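You operate a simulated robot arm through the tools that you are given. There is no shell and no other tool. Be economical: measure what you need, move in short steps, check, and stop when the job is done.

The job below is to be done with a simulated robot arm. You get a single attempt, and the scene is never put back.

Task
Push the grey cabinet drawer shut. Then fetch the white pan and set it on the top of the long steel bench. Then turn the off-time knob to 50. Then fetch the blue cap and set it on top of the holder on the top of the microscope bench. Then push the bath lid shut. Then fetch the cloth from the short granite slab and set it on the long granite slab. Then push the top blue drawer shut. Then take the yellow brush and leave it in the blue bin. Then stack the round insert labelled "576" from the top of the white-legged bench on top of the round insert that says "752". Then shut the blue machine right door. Keep to this order.

The check looks at the end state, three seconds after you hand in, the way a careful person would. Anything else that was tipped, shoved, dropped, spilled or broken makes it a failure. A push-on lid holds only when it is set on centred and level and pressed home; a screw cap is set on level and turned clockwise until tight. Flat cloth is picked up by pressing the open fingertips on it (5 to 10 N) and closing them slowly along it; thin cloth reads only 2 to 8 mm in the jaws.

Robot
A 6-joint arm with a two-finger gripper on a trunk, on a base that drives. Base frame: it is fixed to the floor where the robot stands at the start and does not move with it; the origin is under the middle of the robot, x ahead of it, y to its left, z up. Units: m, rad, N and s.
It reaches about 1.298 m from its shoulder. Its first joint turns from -2.601 to 2.601 rad. Places, roughly: bath lid [-1.7, 2.8, 0.9]; blue bin (34x17x10 cm) [-6.4, 1.9, 0.8]; blue cap (5x5x4 cm) [-2.6, 2.5, 0.8]; blue machine right door [-7.6, -0.7, 1.5]; cloth (8x5x3 cm) [-4.3, 2.5, 1]; grey cabinet drawer [0.9, -0.2, 0.8]; holder [-2.25, 3, 0.75]; long granite slab [0, 1.3, 0.9]; off-time knob [-1.6, -1.2, 1.1]; round insert [-6.25, 1.5, 0.75]; top blue drawer [-6.3, 2.4, 0.9]; top of the long steel bench [1.8, 1.9, 0.8]; white pan (24x13x5 cm) [-1.6, 0.7, 0.8]; yellow brush (4x3x11 cm) [-6.2, 2, 0.8]. Payload 1.57 kg.
Tool frame: the origin (TCP) lies between the finger pads and is the grasp point; the fingertips stand 0.021 m ahead of it; z points along the fingers, y is the line along which they close. Largest opening 0.07 m; the body of the gripper starts 0.05 m behind the TCP.
Orientation is that of the tool frame in the base frame, as a unit quaternion [x, y, z, w]. With the fingers straight down and closing along the base's y, the tool's x points along the base's -x, its y along +y and its z along -z.

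Tools
- The arm moves only by the tool apply_moves. Its arguments are lists of equal length, an entry for each row: "turn": the turn, a rotation vector about the base's x, y, z in units of 120 degrees (1.0 is 120 degrees), a list of three; "offset": the shift along the base's x, y, z in units of 300 mm (1.0 is 300 mm), a list of three; "claw": the closure, from 0 (fully open) to 1 (shut). In form: {"turn": [[rx, ry, rz], ...], "offset": [[tx, ty, tz], ...], "claw": [claw, ...]}. A call has 1 to 12 rows; each row is the pose to reach, as a shift and turn from the pose commanded when the call began. A call with a number of a shift or a turn outside -1 to 1 is refused whole. Each row takes 0.2 s and may step no farther than 0.05 m and 0.15 rad from the row before; otherwise, or with a gripper value out of range, the whole call is refused. Where a pose cannot be reached the arm comes as near as it can. A force on the tool above 40 N (or 10 N above the force at the start of the call, whichever is more), or a blocked arm, ends the call early, and 0.2 s more pass. The fingers move at their own pace and stop on an object; they squeeze with about 23 N. The grip force told is the motor's: it shows also when the fingers shut on nothing. Time passes only in rows, and 0.2 s behind the last, so rows that repeat a pose let the fingers close. The reply holds the time, the measured pose of the TCP, the force on the tool along the base axes, the opening and the grip force, in the units named above and with some noise, with the torque about the TCP (base axes, N m) and any sound that the robot's microphone picked up.
- Cameras (640 x 400 px; columns grow to the right, rows downward): "scene" is now at [0.0206, 0.198, 1.8605]; the picture's right is [0.37, -0.93, 0.00], its down [-0.77, -0.31, -0.56] and it looks along [0.52, 0.21, -0.83] (base axes); focal length 236 px, centre (320, 200). "wrist" rides on the gripper at [0.079, 0.004, -0.081] in the tool frame; the picture's right is [-0.05, 1.00, 0.00], its down [-0.67, -0.04, -0.74] and it looks along [-0.74, -0.04, 0.67] (tool axes); focal length 256 px, centre (320, 200). There is no depth. A picture from a camera that has moved, and an enlarged one, comes with that camera's place and axes in the base frame and with its lens.
- capture(camera): a new picture of that camera. It takes no simulated time.
- raise_lower(by): slides the trunk up (or, below 0, down) by that many m; the arm and the scene camera ride with it, the base frame stays. It gives what a move gives, with no picture.
- drive_base(legs): drives the robot by 1 to 6 legs, each [ahead, turn to the left] in m and rad, along the robot's own axes; the way and the turn of a leg run together, so that a leg with both is an arc; at most 1.5 m and 3.142 rad a leg. The arm and the cameras ride along, it lands a little off, and it stops where it bumps. It gives what a move gives.
- pan_tilt(pan, tilt): turns the head with the scene camera to pan (to the left, within 2.705 rad either way) and tilt (down, from -0.506 to 1.204), counted from straight ahead of the robot. It gives what a move gives.
- inspect(camera, box): a new picture of the part [left, top, right, bottom] of that camera's present view, enlarged. It takes no simulated time.
- finish_job(): hands the job in; it is judged then, once.

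Go step by step. Nothing tells you exact positions but the pictures and the camera data: compare them with the known pose of the tool, close in by small moves and look again before you grip or let go. The budget is 217 turns and 202 pictures, counting those below and the enlarged ones. Unless the task says otherwise, let go and move clear before handing in, and close with one line.

The tools are called after ">>>" as name(argument=value, ...) on one line, values as JSON. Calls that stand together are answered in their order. apply_moves: Moves the arm, as the interface text tells. Its arguments: {"type":"object","properties":{"turn":{"type":"array"},"offset":{"type":"array"},"claw":{"type":"array"}},"required":["turn","offset","claw"]} The other tools are called the same way: raise_lower (by) slides the trunk up or down; drive_base (legs) drives the base; pan_tilt (pan, tilt) turns the head that bears the scene camera; capture (camera) takes a picture; inspect (camera, box) takes an enlarged picture of a part of a camera's view; finish_job () hands the job in.

At the start:

```text
time_s: 0.0
eef_pos: [0.9059, 0.2304, 1.2043]
tool_rot: [0.005, 1.0, 0.0, 0.0]
wrist_force: [0.9, 0.0, -0.7]
ft_torque: [-0.03, 0.02, -0.03]
grip_width: 0.0701
grip_force: 0.1
trunk travel left (down, up): [-0.886, 0.084]
robot x, y, heading: [-0.0005, 0.0008, -0.001]
head pan, tilt: [0.379, 0.976]
```

scene: 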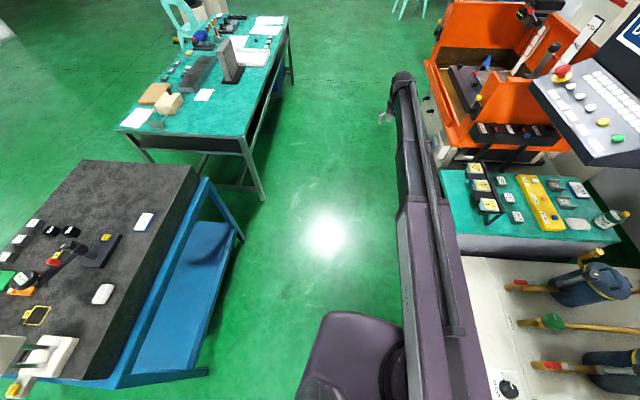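
wrist: 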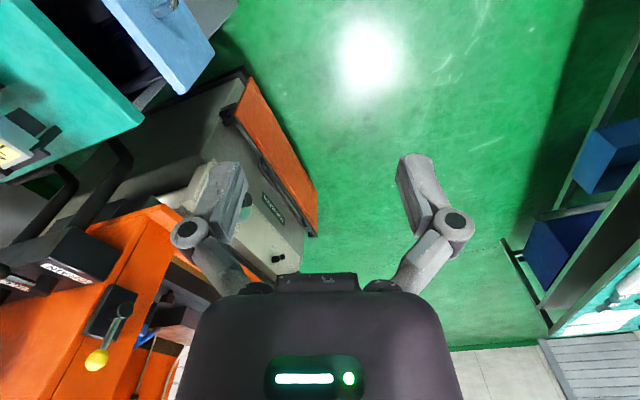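

I see a teal-topped cabinet with an open drawer ahead-right of the robot; the grey cabinet drawer should be near [0.9,-0.2,0.8]. I look closer by turning the head toward it.

>>> pan_tilt(pan=-0.25, tilt=0.8)

>>> capture(camera="scene")

```text
time_s: 1.0
eef_pos: [0.9053, 0.2312, 1.2049]
tool_rot: [0.004, 1.0, 0.001, 0.001]
wrist_force: [0.8, 0.2, 0.3]
ft_torque: [-0.01, -0.03, 0.02]
grip_width: 0.07
grip_force: 0.1
trunk travel left (down, up): [-0.886, 0.084]
robot x, y, heading: [0.0042, 0.0072, -0.002]
head pan, tilt: [-0.25, 0.799]
```

```text
199 pictures are left
camera scene: at [0.0327, 0.1518, 1.8739], right [-0.25, -0.97, 0.0], down [-0.7, 0.18, -0.7], along [0.68, -0.17, -0.72], focal length 236 px, centre (320, 200)
```

scene: 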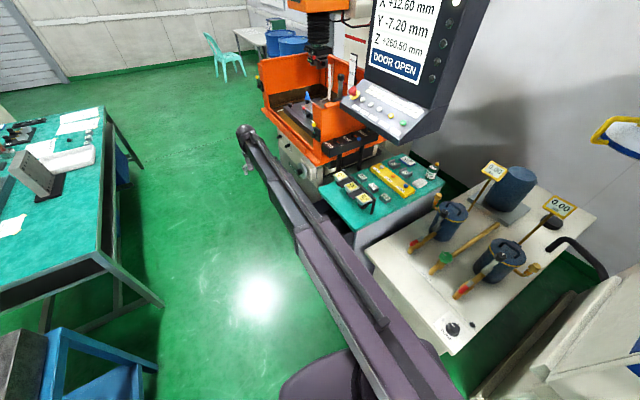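

The drawer front faces +y (to my left) and is hidden under the arm. I pull the arm back and left to see it.

>>> apply_moves(turn=[[0, 0, 0], [0, 0, 0], [0, 0, 0], [0, 0, 0], [0, 0, 0], [0, 0, 0]], offset=[[-0.12, 0.08, 0], [-0.24, 0.16, 0], [-0.36, 0.24, 0], [-0.48, 0.32, 0], [-0.6, 0.4, 0], [-0.7, 0.5, 0]], claw=[0, 0.2, 0.5, 0.8, 1, 1])

>>> capture(camera="wrist")

>>> capture(camera="scene")

```text
time_s: 2.4
eef_pos: [0.6952, 0.3809, 1.2047]
tool_rot: [0.006, 1.0, 0.0, 0.0]
wrist_force: [-0.2, 0.7, 0.8]
ft_torque: [0.01, -0.01, -0.02]
grip_width: 0.0
grip_force: 23.2
trunk travel left (down, up): [-0.886, 0.084]
robot x, y, heading: [-0.0023, 0.0021, -0.0]
head pan, tilt: [-0.25, 0.799]
```

```text
198 pictures are left
camera wrist: at [0.615, 0.385, 1.2857], right [0.06, 1.0, 0.0], down [0.67, -0.04, 0.75], along [0.74, -0.05, -0.67], focal length 256 px, centre (320, 200)
```

wrist: 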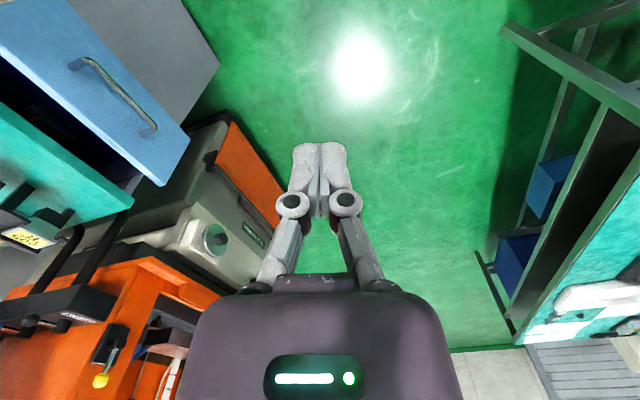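

```text
197 pictures are left
camera scene: at [0.032, 0.1526, 1.8739], right [-0.25, -0.97, 0.0], down [-0.69, 0.18, -0.7], along [0.68, -0.17, -0.72], focal length 236 px, centre (320, 200)
```

scene: 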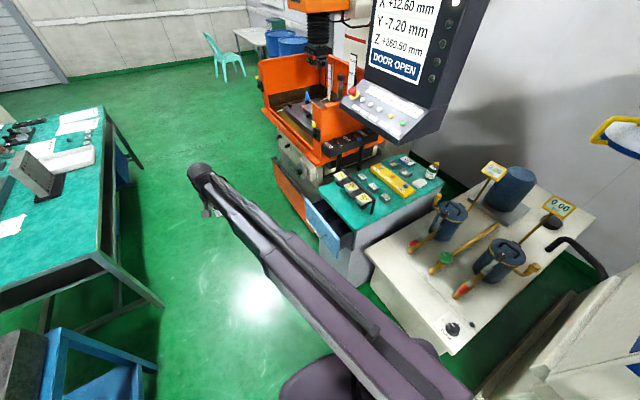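

The drawer front is a light-blue panel, about x 0.70–1.03, y −0.12…−0.02, z 0.63–0.84, yawed ~18°; it shuts along [0.31,−0.95]. I tilt the closed fingers toward that direction and approach.

>>> apply_moves(turn=[[-0.06, -0.02, 0], [-0.12, -0.04, 0], [-0.18, -0.06, 0], [-0.24, -0.08, 0], [-0.3, -0.1, 0], [-0.36, -0.12, 0], [-0.42, -0.14, 0], [-0.475, -0.155, 0], [-0.475, -0.155, 0], [-0.475, -0.155, 0]], offset=[[0.08, -0.05, -0.1], [0.16, -0.1, -0.2], [0.24, -0.15, -0.3], [0.32, -0.2, -0.4], [0.4, -0.25, -0.5], [0.48, -0.3, -0.6], [0.56, -0.35, -0.7], [0.64, -0.4, -0.8], [0.72, -0.45, -0.9], [0.8, -0.5, -1.0]], claw=[1, 1, 1, 1, 1, 1, 1, 1, 1, 1])

>>> capture(camera="wrist")

>>> capture(camera="scene")

```text
time_s: 4.6
eef_pos: [0.9301, 0.2353, 1.2976]
tool_rot: [0.004, 0.866, -0.474, 0.157]
wrist_force: [0.8, 0.0, -0.1]
ft_torque: [-0.01, -0.01, -0.02]
grip_width: 0.0001
grip_force: 23.1
out of reach, approached as far as the arm can: row 1, 2, 3, 4, 5, 6, 7, 8, 9, 10
trunk travel left (down, up): [-0.886, 0.084]
robot x, y, heading: [0.0019, 0.006, 0.004]
head pan, tilt: [-0.25, 0.799]
```

```text
196 pictures are left
camera wrist: at [0.8331, 0.2927, 1.3119], right [0.21, 0.56, -0.8], down [0.43, 0.69, 0.59], along [0.88, -0.47, -0.1], focal length 256 px, centre (320, 200)
```

wrist: 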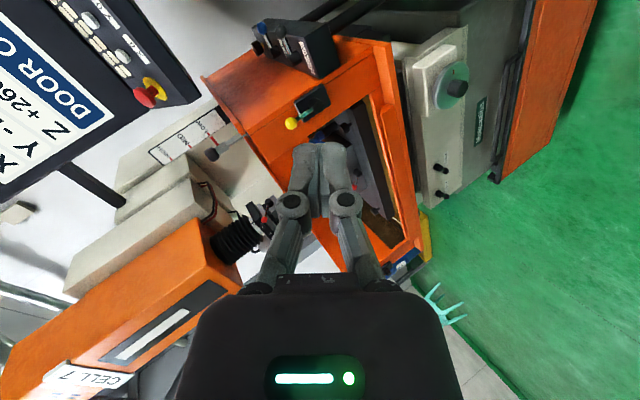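

```text
195 pictures are left
camera scene: at [0.0345, 0.1511, 1.8739], right [-0.25, -0.97, 0.0], down [-0.7, 0.18, -0.7], along [0.68, -0.17, -0.72], focal length 236 px, centre (320, 200)
```

scene: 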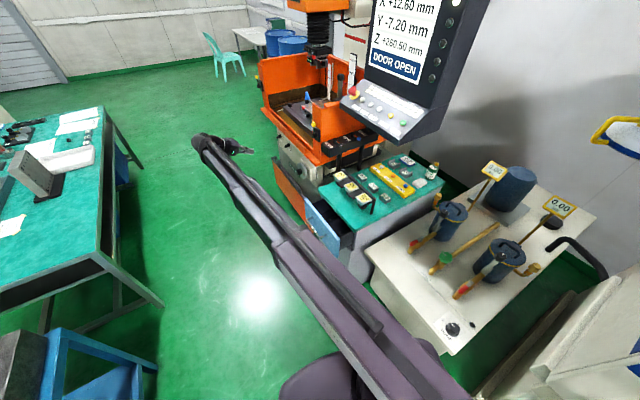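

The trunk is too high for this height; I lower it by 0.4 m (the hand is over free floor) and look.

>>> raise_lower(by=-0.4)

>>> capture(camera="scene")

```text
time_s: 8.4
eef_pos: [0.9276, 0.2358, 0.8985]
tool_rot: [0.004, 0.866, -0.474, 0.157]
wrist_force: [-0.6, 0.0, 0.1]
ft_torque: [0.0, 0.02, -0.02]
grip_width: 0.0
grip_force: 22.6
trunk travel left (down, up): [-0.486, 0.484]
robot x, y, heading: [0.0024, 0.0036, 0.002]
head pan, tilt: [-0.25, 0.799]
```

```text
194 pictures are left
camera scene: at [0.0327, 0.1518, 1.474], right [-0.25, -0.97, 0.0], down [-0.69, 0.18, -0.7], along [0.68, -0.17, -0.72], focal length 236 px, centre (320, 200)
```

scene: 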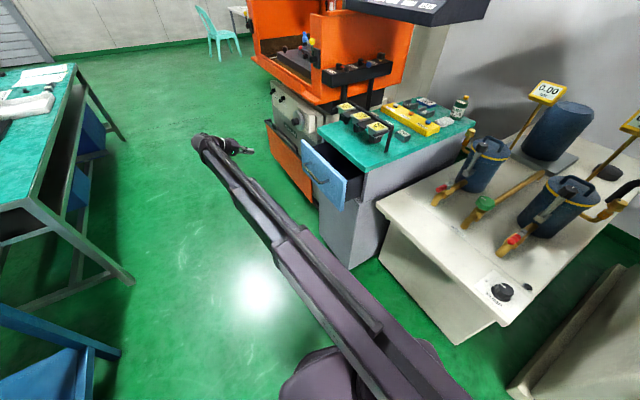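

The drawer panel spans (1.05,−0.01) to (0.73,−0.13), top 0.84, bottom 0.66. I bring the fingertips in front of its far side, clear of the handle.

>>> apply_moves(turn=[[0, 0, 0], [0, 0, 0], [0, 0, 0], [0, 0, 0], [0, 0, 0], [0, 0, 0]], offset=[[0.015, -0.1, -0.1], [0.03, -0.2, -0.2], [0.045, -0.3, -0.3], [0.06, -0.4, -0.4], [0.07, -0.5, -0.46], [0.075, -0.56, -0.46]], claw=[1, 1, 1, 1, 1, 1])

>>> capture(camera="wrist")

>>> capture(camera="scene")

```text
time_s: 9.8
eef_pos: [0.9505, 0.0803, 0.8972]
tool_rot: [0.004, 0.866, -0.474, 0.157]
wrist_force: [0.2, 0.5, -0.1]
ft_torque: [0.0, 0.02, 0.0]
grip_width: 0.0001
grip_force: 23.4
out of reach, approached as far as the arm can: row 1, 2, 3, 4, 5, 6
trunk travel left (down, up): [-0.486, 0.484]
robot x, y, heading: [-0.0019, 0.0045, -0.001]
head pan, tilt: [-0.25, 0.799]
```

```text
193 pictures are left
camera wrist: at [0.8541, 0.1376, 0.9125], right [0.21, 0.56, -0.8], down [0.43, 0.69, 0.59], along [0.88, -0.46, -0.1], focal length 256 px, centre (320, 200)
```

wrist: 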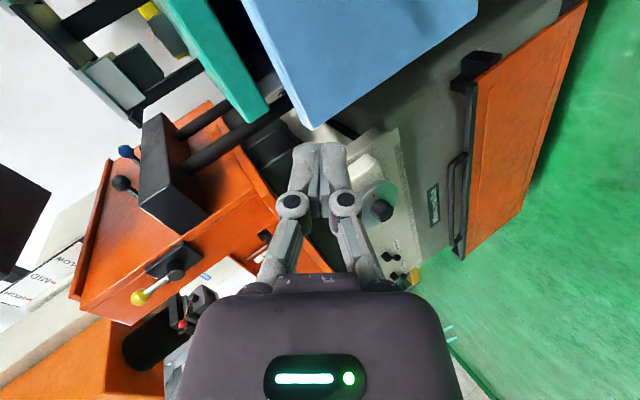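

```text
192 pictures are left
camera scene: at [0.0326, 0.1522, 1.4739], right [-0.25, -0.97, 0.0], down [-0.69, 0.18, -0.7], along [0.68, -0.17, -0.72], focal length 236 px, centre (320, 200)
```

scene: 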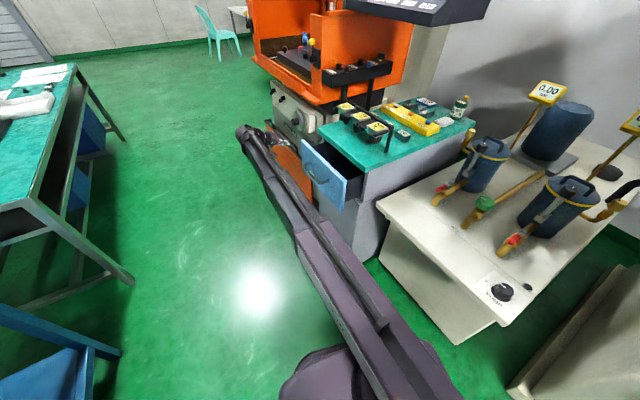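

The hand cannot go lower at this trunk height; I lower the trunk by another 0.14 m (hand is ~8 cm in front of the panel).

>>> raise_lower(by=-0.14)

>>> capture(camera="wrist")

```text
time_s: 11.5
eef_pos: [0.9509, 0.0811, 0.7575]
tool_rot: [0.004, 0.866, -0.474, 0.156]
wrist_force: [-0.3, 0.1, 0.6]
ft_torque: [0.0, -0.01, 0.0]
grip_width: 0.0
grip_force: 23.3
trunk travel left (down, up): [-0.346, 0.624]
robot x, y, heading: [-0.0014, 0.0015, -0.001]
head pan, tilt: [-0.25, 0.799]
```

```text
191 pictures are left
camera wrist: at [0.8542, 0.1374, 0.7726], right [0.21, 0.56, -0.8], down [0.43, 0.69, 0.59], along [0.88, -0.46, -0.1], focal length 256 px, centre (320, 200)
```

wrist: 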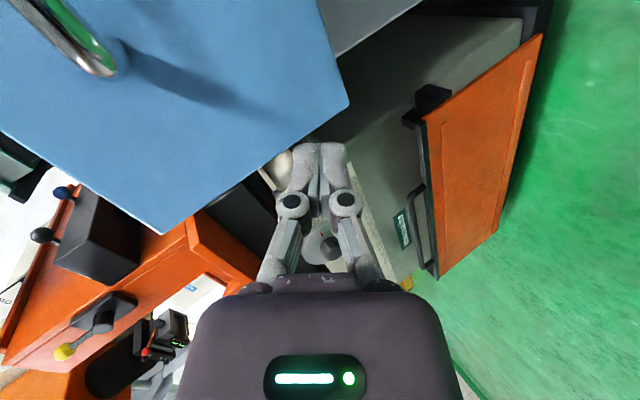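

The fingertips face the panel about 4 cm inside its far edge, clear of the handle. I push along [0.37,−0.93].

>>> apply_moves(turn=[[0, 0, 0], [0, 0, 0], [0, 0, 0], [0, 0, 0], [0, 0, 0], [0, 0, 0], [0, 0, 0], [0, 0, 0]], offset=[[0.03, -0.093, 0], [0.06, -0.186, 0], [0.09, -0.279, 0], [0.12, -0.372, 0], [0.16, -0.465, 0], [0.19, -0.558, 0], [0.22, -0.651, 0], [0.26, -0.74, 0]], claw=[1, 1, 1, 1, 1, 1, 1, 1])

>>> capture(camera="wrist")

>>> capture(camera="scene")

```text
time_s: 13.0
eef_pos: [1.0071, -0.0835, 0.7562]
tool_rot: [0.003, 0.87, -0.468, 0.157]
wrist_force: [-3.3, 8.2, 2.9]
ft_torque: [-0.02, -0.05, 0.01]
grip_width: 0.0001
grip_force: 23.0
trunk travel left (down, up): [-0.346, 0.624]
robot x, y, heading: [0.0008, -0.0013, 0.004]
head pan, tilt: [-0.25, 0.799]
stopped in row 7: the force on the tool passed its limit at 61 N (the readings are from after the stop); the commanded pose is now the measured one
```

```text
190 pictures are left
camera wrist: at [0.9104, -0.0274, 0.7723], right [0.2, 0.57, -0.8], down [0.43, 0.68, 0.59], along [0.88, -0.46, -0.1], focal length 256 px, centre (320, 200)
```

wrist: 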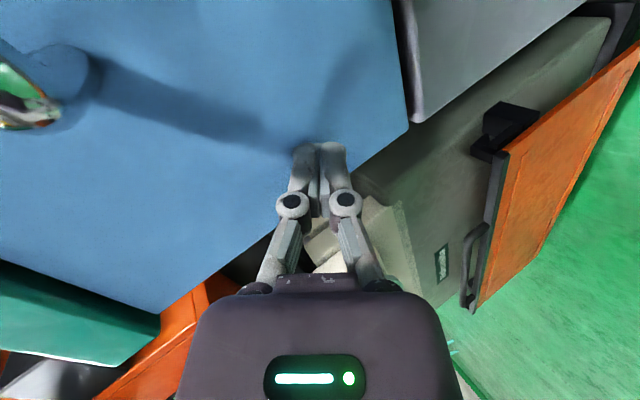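

```text
189 pictures are left
camera scene: at [0.0319, 0.1525, 1.334], right [-0.25, -0.97, 0.0], down [-0.69, 0.18, -0.7], along [0.68, -0.17, -0.72], focal length 236 px, centre (320, 200)
```

scene: 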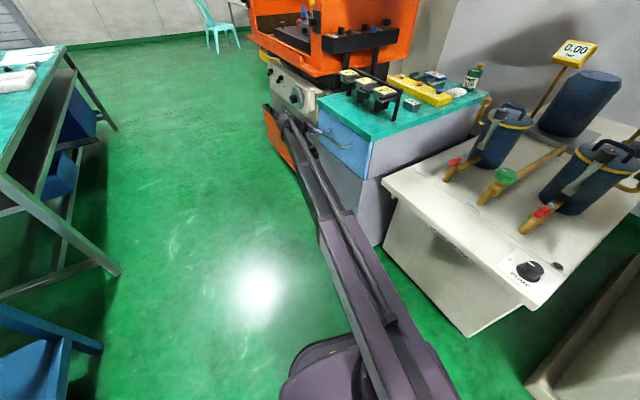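

The drawer seems shut with a hard stop; I check it enlarged.

>>> inspect(camera="scene", box=[270, 70, 430, 200])

```text
3.08 times, centred on (350, 135) of scene
camera zoom: at [0.0319, 0.1525, 1.334], right [-0.25, -0.97, 0.0], down [-0.69, 0.18, -0.7], along [0.68, -0.17, -0.72], focal length 725 px, centre (228, 400)
```

zoom: 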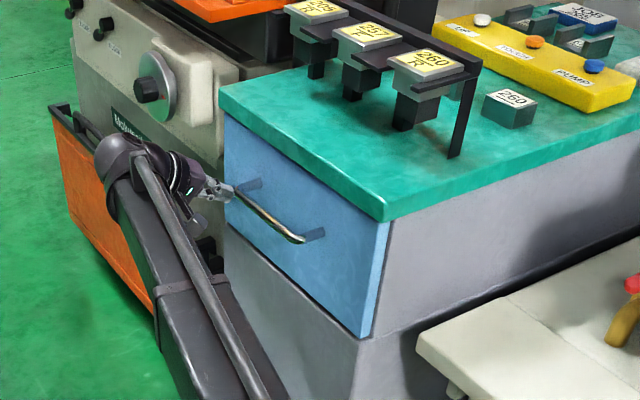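

The drawer is flush. I retreat, upright the hand, then survey the room behind.

>>> apply_moves(turn=[[0, 0, 0], [0, 0, 0], [0, 0, 0], [0, 0, 0], [0.06, 0.02, 0], [0.12, 0.04, 0], [0.18, 0.06, 0], [0.24, 0.08, 0], [0.3, 0.1, 0], [0.36, 0.12, 0], [0.42, 0.14, 0], [0.475, 0.155, 0]], offset=[[-0.04, 0.12, 0], [-0.08, 0.24, 0], [-0.12, 0.36, 0], [-0.16, 0.48, 0.03], [-0.24, 0.58, 0.1], [-0.33, 0.66, 0.18], [-0.42, 0.72, 0.26], [-0.5, 0.78, 0.34], [-0.58, 0.8, 0.42], [-0.66, 0.8, 0.5], [-0.74, 0.8, 0.58], [-0.8, 0.8, 0.66]], claw=[1, 1, 1, 1, 1, 1, 0.5, 0, 0, 0, 0, 0])

>>> raise_lower(by=0.4)

>>> pan_tilt(pan=1.57, tilt=0.6)

>>> capture(camera="scene")

>>> pan_tilt(pan=2.7, tilt=0.5)

>>> capture(camera="scene")

>>> pan_tilt(pan=-2.7, tilt=0.5)

>>> capture(camera="scene")

```text
time_s: 15.6
eef_pos: [0.7805, 0.1615, 0.664]
tool_rot: [0.004, 1.0, 0.008, 0.0]
wrist_force: [0.8, -0.4, 0.0]
ft_torque: [-0.01, -0.02, -0.02]
grip_width: 0.0701
grip_force: 0.2
out of reach, approached as far as the arm can: row 4, 5, 6, 7, 8, 9, 10, 11, 12
trunk travel left (down, up): [-0.346, 0.624]
robot x, y, heading: [0.0022, 0.0025, 0.002]
head pan, tilt: [-0.25, 0.799]
```

```text
time_s: 19.4
eef_pos: [0.7817, 0.1606, 1.0653]
tool_rot: [0.003, 1.0, 0.006, 0.0]
wrist_force: [-0.9, 1.0, 0.0]
ft_torque: [-0.01, 0.0, 0.01]
grip_width: 0.0701
grip_force: 0.0
trunk travel left (down, up): [-0.746, 0.224]
robot x, y, heading: [-0.0032, 0.004, 0.005]
head pan, tilt: [-0.25, 0.799]
```

```text
time_s: 21.3
eef_pos: [0.7814, 0.1607, 1.0647]
tool_rot: [0.003, 1.0, 0.006, 0.0]
wrist_force: [0.3, 0.1, 0.3]
ft_torque: [0.01, 0.04, 0.0]
grip_width: 0.0701
grip_force: 0.0
trunk travel left (down, up): [-0.746, 0.224]
robot x, y, heading: [-0.0017, 0.0049, 0.004]
head pan, tilt: [1.571, 0.6]
```

```text
187 pictures are left
camera scene: at [-0.0457, 0.26, 1.7508], right [1.0, 0.0, 0.0], down [0.0, -0.56, -0.83], along [0.0, 0.83, -0.56], focal length 236 px, centre (320, 200)
```

scene: 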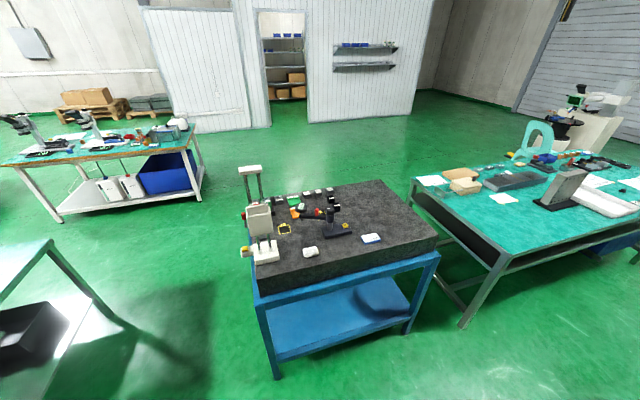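

```text
time_s: 22.6
eef_pos: [0.7826, 0.1606, 1.0652]
tool_rot: [0.004, 1.0, 0.006, 0.0]
wrist_force: [0.1, 0.9, -0.5]
ft_torque: [-0.02, 0.02, 0.0]
grip_width: 0.07
grip_force: 0.1
trunk travel left (down, up): [-0.746, 0.224]
robot x, y, heading: [-0.0015, 0.002, 0.0]
head pan, tilt: [2.7, 0.499]
```

```text
186 pictures are left
camera scene: at [-0.1279, 0.2105, 1.7599], right [0.43, 0.9, 0.0], down [0.43, -0.2, -0.88], along [-0.79, 0.37, -0.48], focal length 236 px, centre (320, 200)
```

scene: 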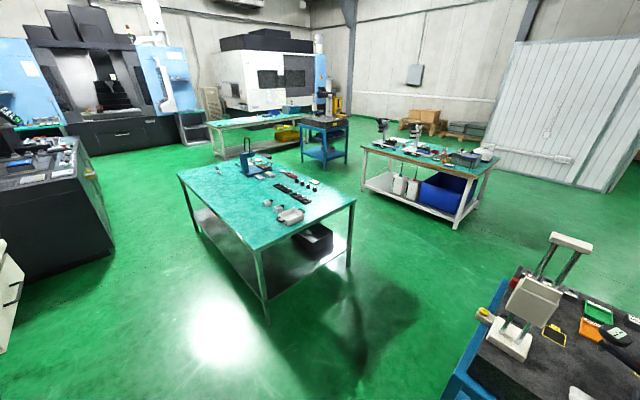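

```text
time_s: 26.8
eef_pos: [0.7822, 0.1601, 1.0635]
tool_rot: [0.004, 1.0, 0.006, 0.0]
wrist_force: [0.4, 0.5, -1.0]
ft_torque: [-0.03, 0.01, 0.0]
grip_width: 0.0701
grip_force: 0.0
trunk travel left (down, up): [-0.746, 0.224]
robot x, y, heading: [0.0, 0.0067, 0.003]
head pan, tilt: [-2.7, 0.499]
```

```text
185 pictures are left
camera scene: at [-0.1278, 0.1327, 1.7599], right [-0.43, 0.9, 0.0], down [0.43, 0.21, -0.88], along [-0.79, -0.38, -0.48], focal length 236 px, centre (320, 200)
```

scene: 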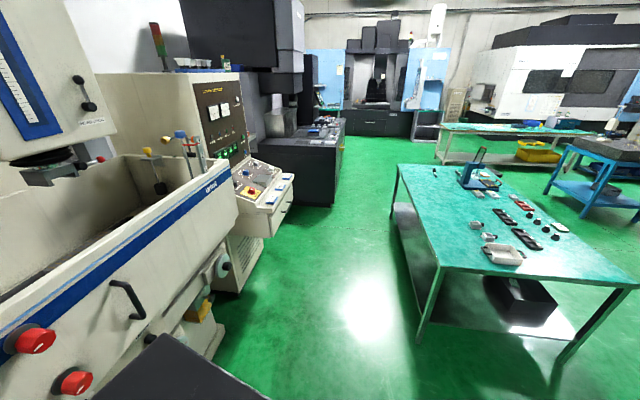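

The arm works like a SCARA: height comes only from the trunk. The white pan sits near (−1.57,0.66) on the teal table. I fold the arm in, raise the trunk and drive toward the table.

>>> apply_moves(turn=[[0, 0, 0], [0, 0, 0], [0, 0, 0], [0, 0, 0], [0, 0, 0], [0, 0, 0], [0, 0, 0]], offset=[[-0.15, 0, 0], [-0.3, 0, 0], [-0.45, 0, 0], [-0.6, 0, 0], [-0.75, 0, 0], [-0.9, 0, 0], [-1.0, 0, 0]], claw=[0, 0, 0, 0, 0, 0, 0])

>>> raise_lower(by=0.2)

>>> drive_base(legs=[[0, 2.553], [0.93, 0], [0, 0.6]])

>>> pan_tilt(pan=0, tilt=0.9)

>>> capture(camera="scene")

>>> capture(camera="wrist")

```text
time_s: 28.4
eef_pos: [0.508, 0.1687, 1.0643]
tool_rot: [0.005, 1.0, 0.005, -0.001]
wrist_force: [-0.3, -0.3, -0.4]
ft_torque: [0.01, -0.02, 0.0]
grip_width: 0.0701
grip_force: 0.1
out of reach, approached as far as the arm can: row 7
trunk travel left (down, up): [-0.746, 0.224]
robot x, y, heading: [-0.0009, 0.0019, 0.005]
head pan, tilt: [-2.7, 0.499]
```

```text
time_s: 30.6
eef_pos: [0.5088, 0.1701, 1.2657]
tool_rot: [0.004, 1.0, 0.007, -0.001]
wrist_force: [-0.1, -0.7, -0.5]
ft_torque: [0.05, -0.01, -0.01]
grip_width: 0.0697
grip_force: 0.1
trunk travel left (down, up): [-0.946, 0.024]
robot x, y, heading: [0.0027, 0.0021, 0.006]
head pan, tilt: [-2.7, 0.499]
```

```text
time_s: 38.6
eef_pos: [-0.4828, 0.2608, 1.2667]
tool_rot: [0.92, -0.391, 0.011, 0.01]
wrist_force: [0.9, 0.8, -1.2]
ft_torque: [-0.03, 0.04, 0.0]
grip_width: 0.0699
grip_force: 0.1
trunk travel left (down, up): [-0.946, 0.024]
robot x, y, heading: [-0.0468, -0.0396, 2.351]
head pan, tilt: [-2.7, 0.499]
stopped in leg 1: the robot was blocked; the commanded pose is now the measured one
```

```text
time_s: 41.0
eef_pos: [-0.4889, 0.2599, 1.2649]
tool_rot: [0.921, -0.39, 0.011, 0.008]
wrist_force: [0.3, -0.3, 0.2]
ft_torque: [0.01, 0.02, 0.03]
grip_width: 0.0698
grip_force: 0.0
trunk travel left (down, up): [-0.946, 0.024]
robot x, y, heading: [-0.0449, -0.0356, 2.36]
head pan, tilt: [0.0, 0.901]
```

```text
184 pictures are left
camera scene: at [-0.1882, -0.1403, 1.926], right [0.7, 0.71, 0.0], down [0.56, -0.55, -0.62], along [-0.44, 0.44, -0.78], focal length 236 px, centre (320, 200)
```

scene: 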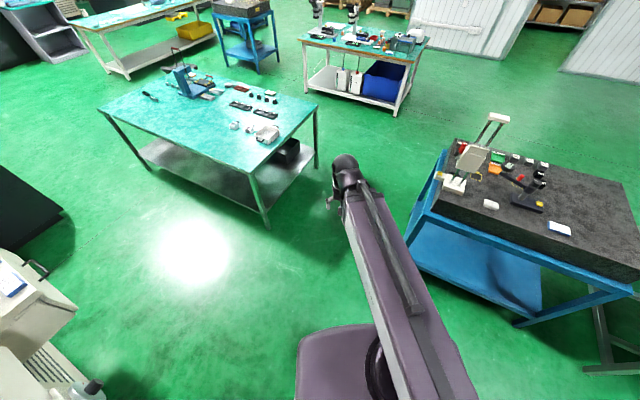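

```text
183 pictures are left
camera wrist: at [-0.4378, 0.2001, 1.348], right [-0.76, -0.65, 0.0], down [-0.45, 0.52, 0.73], along [-0.48, 0.55, -0.69], focal length 256 px, centre (320, 200)
```

wrist: 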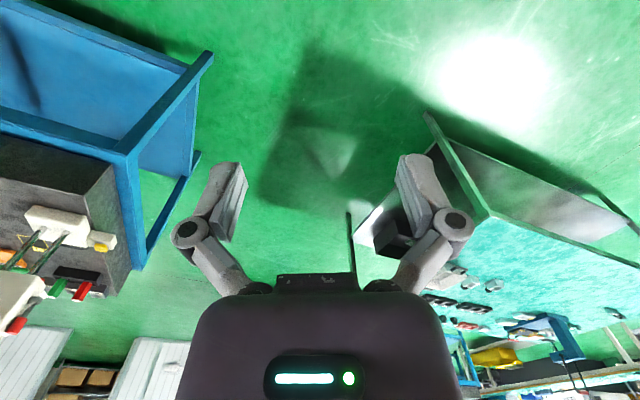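

The turn was blocked at about 135°, probably the base's rear against the white bench behind. I look back there.

>>> pan_tilt(pan=2.7, tilt=1.0)

>>> capture(camera="scene")

>>> pan_tilt(pan=-2.7, tilt=1.0)

>>> capture(camera="scene")

```text
time_s: 43.4
eef_pos: [-0.4886, 0.2592, 1.2651]
tool_rot: [0.92, -0.391, 0.012, 0.009]
wrist_force: [0.0, 0.4, 0.4]
ft_torque: [-0.02, -0.03, 0.02]
grip_width: 0.0699
grip_force: 0.0
trunk travel left (down, up): [-0.946, 0.024]
robot x, y, heading: [-0.0418, -0.0405, 2.361]
head pan, tilt: [2.7, 1.0]
```

```text
182 pictures are left
camera scene: at [-0.1109, -0.2591, 1.9188], right [-0.94, -0.34, 0.0], down [-0.29, 0.79, -0.54], along [0.18, -0.51, -0.84], focal length 236 px, centre (320, 200)
```

scene: 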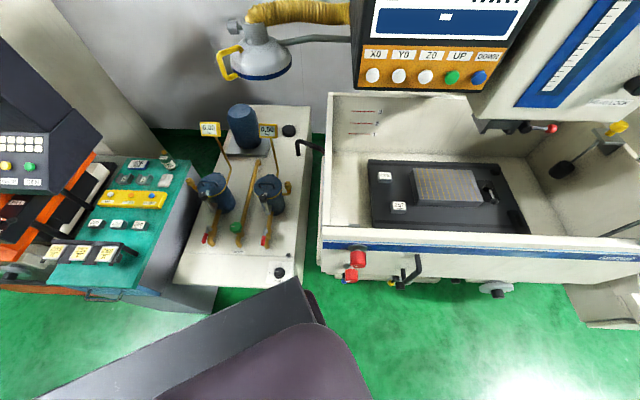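

```text
time_s: 47.6
eef_pos: [-0.4892, 0.2582, 1.2649]
tool_rot: [0.921, -0.39, 0.011, 0.008]
wrist_force: [-0.4, 0.5, -0.4]
ft_torque: [0.0, -0.01, 0.0]
grip_width: 0.0702
grip_force: 0.0
trunk travel left (down, up): [-0.946, 0.024]
robot x, y, heading: [-0.0485, -0.0385, 2.361]
head pan, tilt: [-2.7, 1.0]
```

```text
181 pictures are left
camera scene: at [-0.0689, -0.2168, 1.9188], right [-0.33, -0.94, 0.0], down [-0.79, 0.28, -0.54], along [0.51, -0.18, -0.84], focal length 236 px, centre (320, 200)
```

scene: 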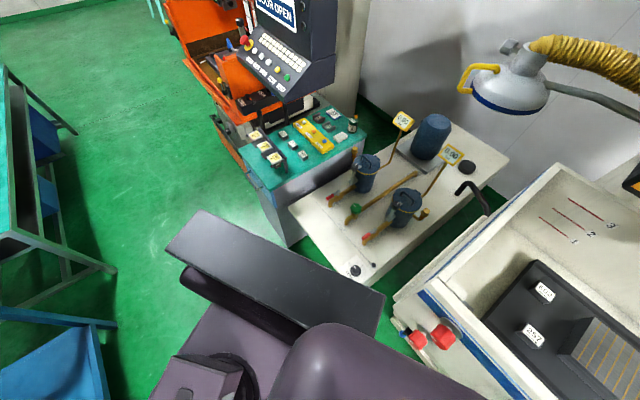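

Nothing looks disturbed; the base's tail likely met the bench leg area. I drive forward a little first, then turn and go on.

>>> drive_base(legs=[[0.4, 0], [0, 0.22], [0.5, 0], [0, 0.6]])

>>> pan_tilt(pan=0, tilt=0.9)

>>> capture(camera="scene")

```text
time_s: 57.2
eef_pos: [-1.2855, 0.3976, 1.265]
tool_rot: [1.0, 0.015, 0.017, 0.003]
wrist_force: [0.2, 0.5, -0.1]
ft_torque: [-0.04, 0.0, -0.03]
grip_width: 0.0699
grip_force: 0.1
trunk travel left (down, up): [-0.946, 0.024]
robot x, y, heading: [-0.764, 0.5031, -3.097]
head pan, tilt: [-2.7, 1.0]
```

```text
time_s: 59.6
eef_pos: [-1.2856, 0.396, 1.2638]
tool_rot: [1.0, 0.014, 0.016, 0.002]
wrist_force: [0.1, -0.2, -0.2]
ft_torque: [0.01, 0.0, -0.01]
grip_width: 0.07
grip_force: 0.0
trunk travel left (down, up): [-0.946, 0.024]
robot x, y, heading: [-0.7665, 0.5051, -3.098]
head pan, tilt: [0.0, 0.901]
```

```text
180 pictures are left
camera scene: at [-0.7872, 0.331, 1.926], right [-0.04, 1.0, 0.0], down [0.78, 0.03, -0.62], along [-0.62, -0.03, -0.78], focal length 236 px, centre (320, 200)
```

scene: 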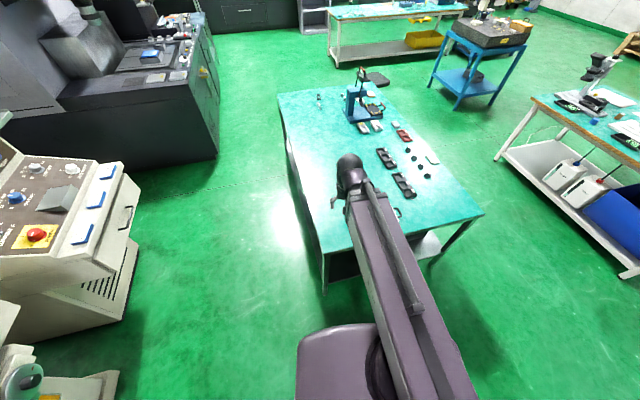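

The pan is hidden behind the arm; I shift the hand toward +y and take a wrist picture.

>>> apply_moves(turn=[[0, 0, 0], [0, 0, 0], [0, 0, 0], [0, 0, 0], [0, 0, 0], [0, 0, 0]], offset=[[-0.05, 0.13, 0], [-0.1, 0.26, 0], [-0.15, 0.39, 0], [-0.2, 0.52, 0], [-0.25, 0.65, 0], [-0.3, 0.75, 0]], claw=[0, 0, 0, 0, 0, 0])

>>> capture(camera="wrist")

>>> capture(camera="scene")

```text
time_s: 61.0
eef_pos: [-1.3774, 0.6217, 1.2637]
tool_rot: [1.0, 0.014, 0.015, 0.002]
wrist_force: [0.5, 0.2, 0.2]
ft_torque: [-0.01, 0.0, 0.02]
grip_width: 0.0697
grip_force: 0.0
trunk travel left (down, up): [-0.946, 0.024]
robot x, y, heading: [-0.7648, 0.5018, -3.098]
head pan, tilt: [0.0, 0.901]
```

```text
179 pictures are left
camera wrist: at [-1.2999, 0.6191, 1.3481], right [-0.03, -1.0, 0.0], down [-0.69, 0.02, 0.72], along [-0.72, 0.02, -0.69], focal length 256 px, centre (320, 200)
```

wrist: 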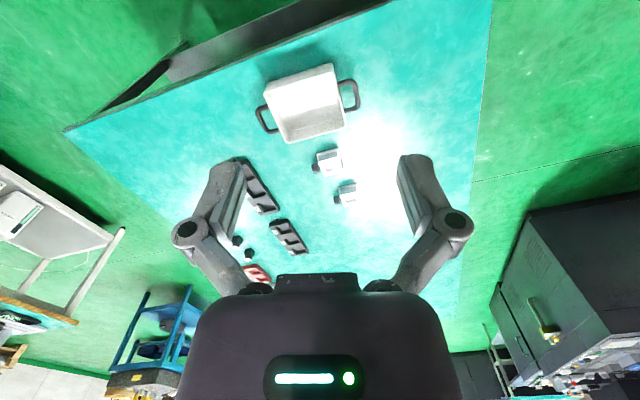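

```text
178 pictures are left
camera scene: at [-0.7879, 0.3317, 1.9261], right [-0.04, 1.0, 0.0], down [0.78, 0.03, -0.62], along [-0.62, -0.03, -0.78], focal length 236 px, centre (320, 200)
```

scene: 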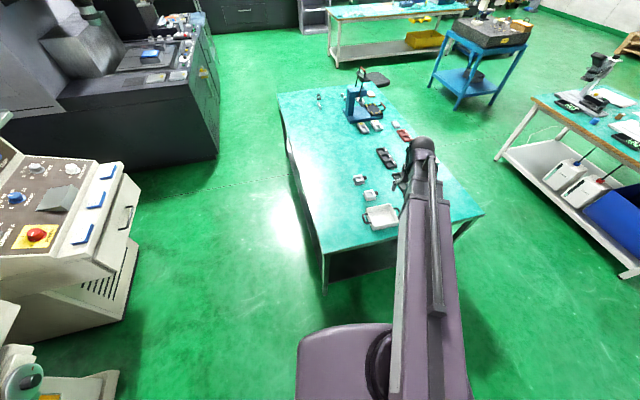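

The pan is a white tray with dark wire handles on both ends; I zoom in to measure it.

>>> inspect(camera="wrist", box=[230, 40, 390, 140])

>>> inspect(camera="scene", box=[320, 160, 440, 240])

```text
4.00 times, centred on (310, 90) of wrist
camera zoom: at [-1.2999, 0.6191, 1.3481], right [-0.03, -1.0, 0.0], down [-0.69, 0.02, 0.72], along [-0.72, 0.02, -0.69], focal length 1024 px, centre (360, 640)
```

zoom: 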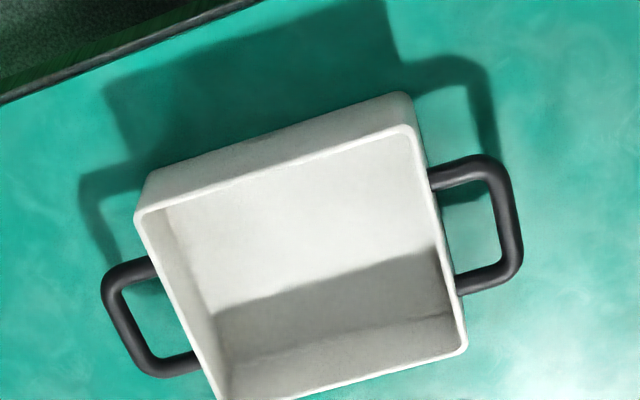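

```text
5.00 times, centred on (380, 200) of scene
camera zoom: at [-0.7879, 0.3317, 1.9261], right [-0.04, 1.0, 0.0], down [0.78, 0.03, -0.62], along [-0.62, -0.03, -0.78], focal length 1178 px, centre (20, 200)
```

zoom: 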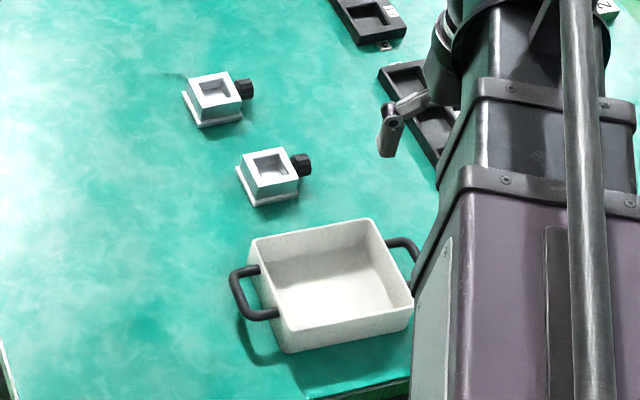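

The pan body is ~14×12.5 cm, near wall midpoint about (−1.507,0.67), wall normal ≈ (0.965,0.26). I'll pinch that near wall; first yaw the hand −1.3 rad and move above it.

>>> apply_moves(turn=[[0, 0, -0.062], [0, 0, -0.124], [0, 0, -0.187], [0, 0, -0.249], [0, 0, -0.311], [0, 0, -0.374], [0, 0, -0.436], [0, 0, -0.498], [0, 0, -0.561], [0, 0, -0.623]], offset=[[-0.04, 0.016, 0], [-0.08, 0.032, 0], [-0.13, 0.048, 0], [-0.17, 0.064, 0], [-0.21, 0.08, 0], [-0.26, 0.096, 0], [-0.3, 0.112, 0], [-0.34, 0.13, 0], [-0.39, 0.145, 0], [-0.432, 0.161, 0]], claw=[0, 0, 0, 0, 0, 0, 0, 0, 0, 0])

>>> raise_lower(by=-0.3)

>>> capture(camera="wrist")

>>> capture(camera="scene")

```text
time_s: 63.2
eef_pos: [-1.5052, 0.6681, 1.2647]
tool_rot: [0.802, -0.597, 0.013, 0.012]
wrist_force: [0.4, 0.2, 0.0]
ft_torque: [-0.01, 0.0, 0.0]
grip_width: 0.0699
grip_force: 0.0
trunk travel left (down, up): [-0.946, 0.024]
robot x, y, heading: [-0.7676, 0.5064, -3.097]
head pan, tilt: [0.0, 0.901]
```

```text
time_s: 66.2
eef_pos: [-1.5054, 0.6692, 0.9649]
tool_rot: [0.803, -0.596, 0.012, 0.012]
wrist_force: [1.1, -0.5, -0.3]
ft_torque: [0.0, -0.02, 0.0]
grip_width: 0.0699
grip_force: 0.1
trunk travel left (down, up): [-0.646, 0.324]
robot x, y, heading: [-0.7657, 0.5045, -3.096]
head pan, tilt: [0.0, 0.901]
```

```text
175 pictures are left
camera wrist: at [-1.4871, 0.5933, 1.0484], right [-0.97, -0.24, 0.0], down [-0.16, 0.67, 0.72], along [-0.17, 0.7, -0.69], focal length 256 px, centre (320, 200)
```

wrist: 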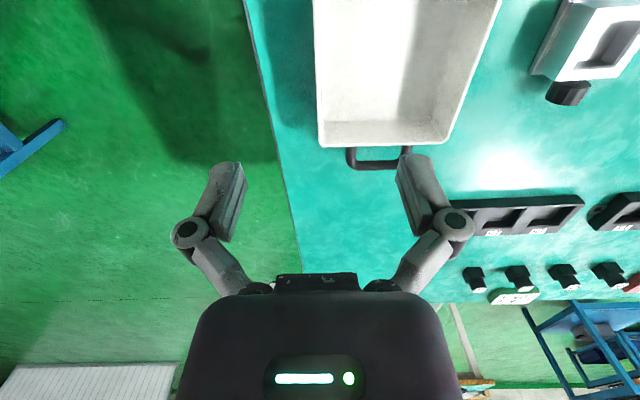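

```text
174 pictures are left
camera scene: at [-0.7873, 0.331, 1.6261], right [-0.04, 1.0, 0.0], down [0.78, 0.03, -0.62], along [-0.62, -0.03, -0.78], focal length 236 px, centre (320, 200)
```

scene: 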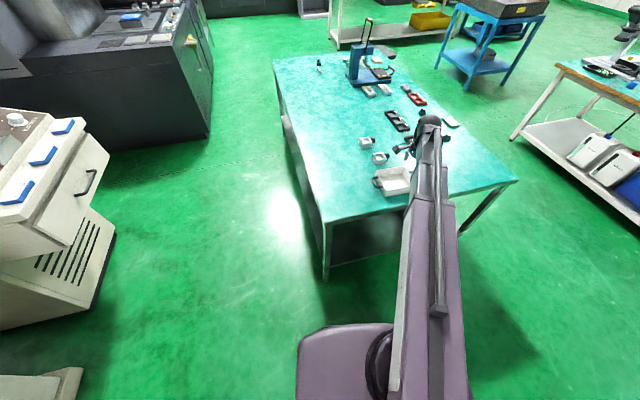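

The measurement is consistent: the wall centre is right beneath the TCP. I lower toward the rim in two steps.

>>> raise_lower(by=-0.115)

>>> capture(camera="wrist")

>>> inspect(camera="scene", box=[330, 90, 490, 190])

```text
time_s: 67.7
eef_pos: [-1.504, 0.6676, 0.8512]
tool_rot: [0.803, -0.596, 0.012, 0.012]
wrist_force: [0.5, 0.3, -0.1]
ft_torque: [-0.01, -0.02, 0.0]
grip_width: 0.07
grip_force: 0.1
trunk travel left (down, up): [-0.531, 0.439]
robot x, y, heading: [-0.7646, 0.5063, -3.098]
head pan, tilt: [0.0, 0.901]
```

```text
173 pictures are left
camera wrist: at [-1.4871, 0.5933, 0.9334], right [-0.97, -0.24, 0.0], down [-0.16, 0.67, 0.72], along [-0.17, 0.7, -0.69], focal length 256 px, centre (320, 200)
```

wrist: 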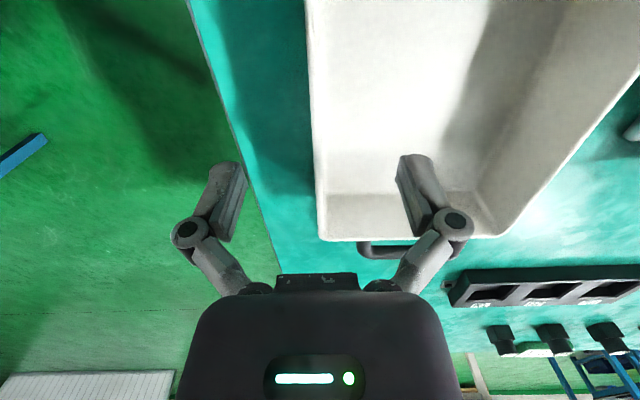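

```text
4.00 times, centred on (410, 140) of scene
camera zoom: at [-0.7873, 0.331, 1.5111], right [-0.04, 1.0, 0.0], down [0.78, 0.03, -0.62], along [-0.62, -0.03, -0.78], focal length 942 px, centre (-40, 440)
```

zoom: 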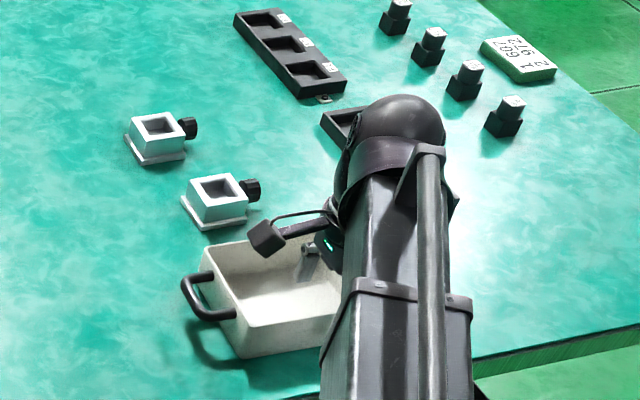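

The wall lies between the fingers. I go down 3 cm and close.

>>> raise_lower(by=-0.033)

>>> apply_moves(turn=[[0, 0, 0], [0, 0, 0], [0, 0, 0], [0, 0, 0], [0, 0, 0]], offset=[[0, 0, 0], [0, 0, 0], [0, 0, 0], [0, 0, 0], [0, 0, 0]], claw=[0.3, 0.6, 1, 1, 1])

>>> capture(camera="wrist")

```text
time_s: 68.4
eef_pos: [-1.5056, 0.6679, 0.8176]
tool_rot: [0.803, -0.596, 0.012, 0.012]
wrist_force: [0.1, -0.1, -0.1]
ft_torque: [0.0, -0.01, 0.02]
grip_width: 0.07
grip_force: 0.1
trunk travel left (down, up): [-0.498, 0.472]
robot x, y, heading: [-0.7635, 0.5037, -3.096]
head pan, tilt: [0.0, 0.901]
```

```text
time_s: 69.6
eef_pos: [-1.5051, 0.6684, 0.8172]
tool_rot: [0.803, -0.596, 0.012, 0.012]
wrist_force: [0.9, 2.0, 2.5]
ft_torque: [0.13, -0.06, -0.13]
grip_width: 0.0058
grip_force: 22.6
trunk travel left (down, up): [-0.498, 0.472]
robot x, y, heading: [-0.7698, 0.5028, -3.097]
head pan, tilt: [0.0, 0.901]
```

```text
171 pictures are left
camera wrist: at [-1.4869, 0.5933, 0.9006], right [-0.97, -0.24, 0.0], down [-0.16, 0.67, 0.72], along [-0.17, 0.7, -0.69], focal length 256 px, centre (320, 200)
```

wrist: 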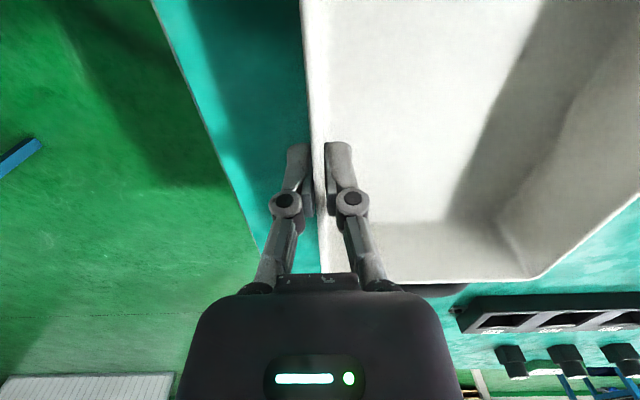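

Gripped (5.8 mm wall). I lift the pan.

>>> raise_lower(by=0.05)

>>> capture(camera="wrist")

>>> raise_lower(by=0.35)

>>> capture(camera="wrist")

```text
time_s: 70.5
eef_pos: [-1.5057, 0.6692, 0.8659]
tool_rot: [0.803, -0.596, 0.012, 0.012]
wrist_force: [0.0, -0.1, -2.0]
ft_torque: [0.05, -0.09, 0.0]
grip_width: 0.0058
grip_force: 22.7
trunk travel left (down, up): [-0.548, 0.422]
robot x, y, heading: [-0.7663, 0.5033, -3.1]
head pan, tilt: [0.0, 0.901]
```

```text
170 pictures are left
camera wrist: at [-1.4873, 0.5933, 0.9501], right [-0.97, -0.24, 0.0], down [-0.16, 0.67, 0.72], along [-0.17, 0.7, -0.69], focal length 256 px, centre (320, 200)
```

wrist: 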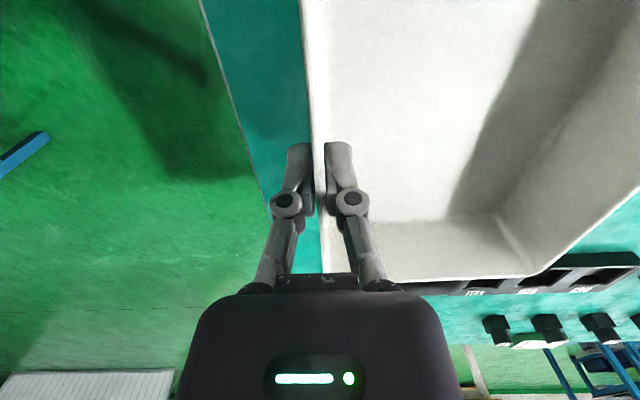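

```text
time_s: 74.0
eef_pos: [-1.5052, 0.6692, 1.216]
tool_rot: [0.803, -0.596, 0.012, 0.012]
wrist_force: [0.1, -0.5, -3.1]
ft_torque: [0.04, -0.13, 0.03]
grip_width: 0.0062
grip_force: 22.7
trunk travel left (down, up): [-0.898, 0.072]
robot x, y, heading: [-0.7665, 0.503, -3.095]
head pan, tilt: [0.0, 0.901]
```

```text
169 pictures are left
camera wrist: at [-1.4873, 0.5933, 1.3001], right [-0.97, -0.24, 0.0], down [-0.16, 0.67, 0.72], along [-0.17, 0.7, -0.69], focal length 256 px, centre (320, 200)
```

wrist: 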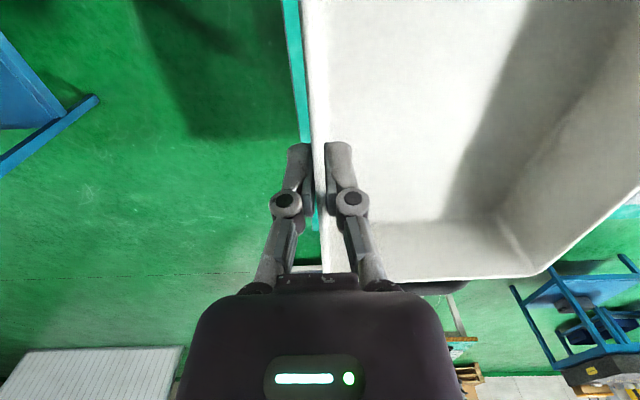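

The pan is held firmly. I retract the arm, back away and drive round to the south side of the long steel bench.

>>> apply_moves(turn=[[0, 0, 0], [0, 0, 0], [0, 0, 0], [0, 0, 0], [0, 0, 0]], offset=[[0.14, -0.05, 0], [0.28, -0.1, 0], [0.42, -0.15, 0], [0.56, -0.2, 0], [0.7, -0.25, 0]], claw=[1, 1, 1, 1, 1])

>>> drive_base(legs=[[0, -0.23], [-0.83, 0]])

```text
time_s: 75.2
eef_pos: [-1.2936, 0.5933, 1.2167]
tool_rot: [0.802, -0.597, 0.01, 0.012]
wrist_force: [-0.3, -0.3, -1.9]
ft_torque: [0.04, -0.17, -0.01]
grip_width: 0.0062
grip_force: 23.0
trunk travel left (down, up): [-0.898, 0.072]
robot x, y, heading: [-0.7626, 0.5036, -3.098]
head pan, tilt: [0.0, 0.901]
```

```text
time_s: 81.7
eef_pos: [-0.4348, 0.5541, 1.2158]
tool_rot: [0.73, -0.684, 0.009, 0.013]
wrist_force: [-0.6, -1.2, -2.4]
ft_torque: [-0.01, -0.16, 0.02]
grip_width: 0.006
grip_force: 23.1
trunk travel left (down, up): [-0.898, 0.072]
robot x, y, heading: [0.06, 0.3497, 2.96]
head pan, tilt: [0.0, 0.901]
```

>>> drive_base(legs=[[0, 1.8], [0, 1.8], [0.9, 0], [0, 1.0]])

>>> capture(camera="scene")

```text
time_s: 92.1
eef_pos: [0.4268, -0.0422, 1.2178]
tool_rot: [0.819, 0.574, 0.019, -0.006]
wrist_force: [-1.2, -0.8, -1.6]
ft_torque: [0.09, 0.06, -0.01]
grip_width: 0.0061
grip_force: 23.2
trunk travel left (down, up): [-0.898, 0.072]
robot x, y, heading: [0.0982, 0.3996, -0.586]
head pan, tilt: [0.0, 0.901]
stopped in leg 2: the robot was blocked; the commanded pose is now the measured one
```

```text
168 pictures are left
camera scene: at [0.2099, 0.5212, 1.8789], right [-0.55, -0.83, 0.0], down [-0.65, 0.43, -0.62], along [0.52, -0.34, -0.78], focal length 236 px, centre (320, 200)
```

scene: 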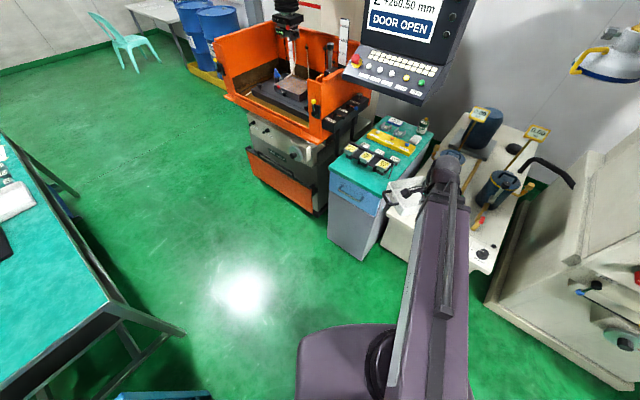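

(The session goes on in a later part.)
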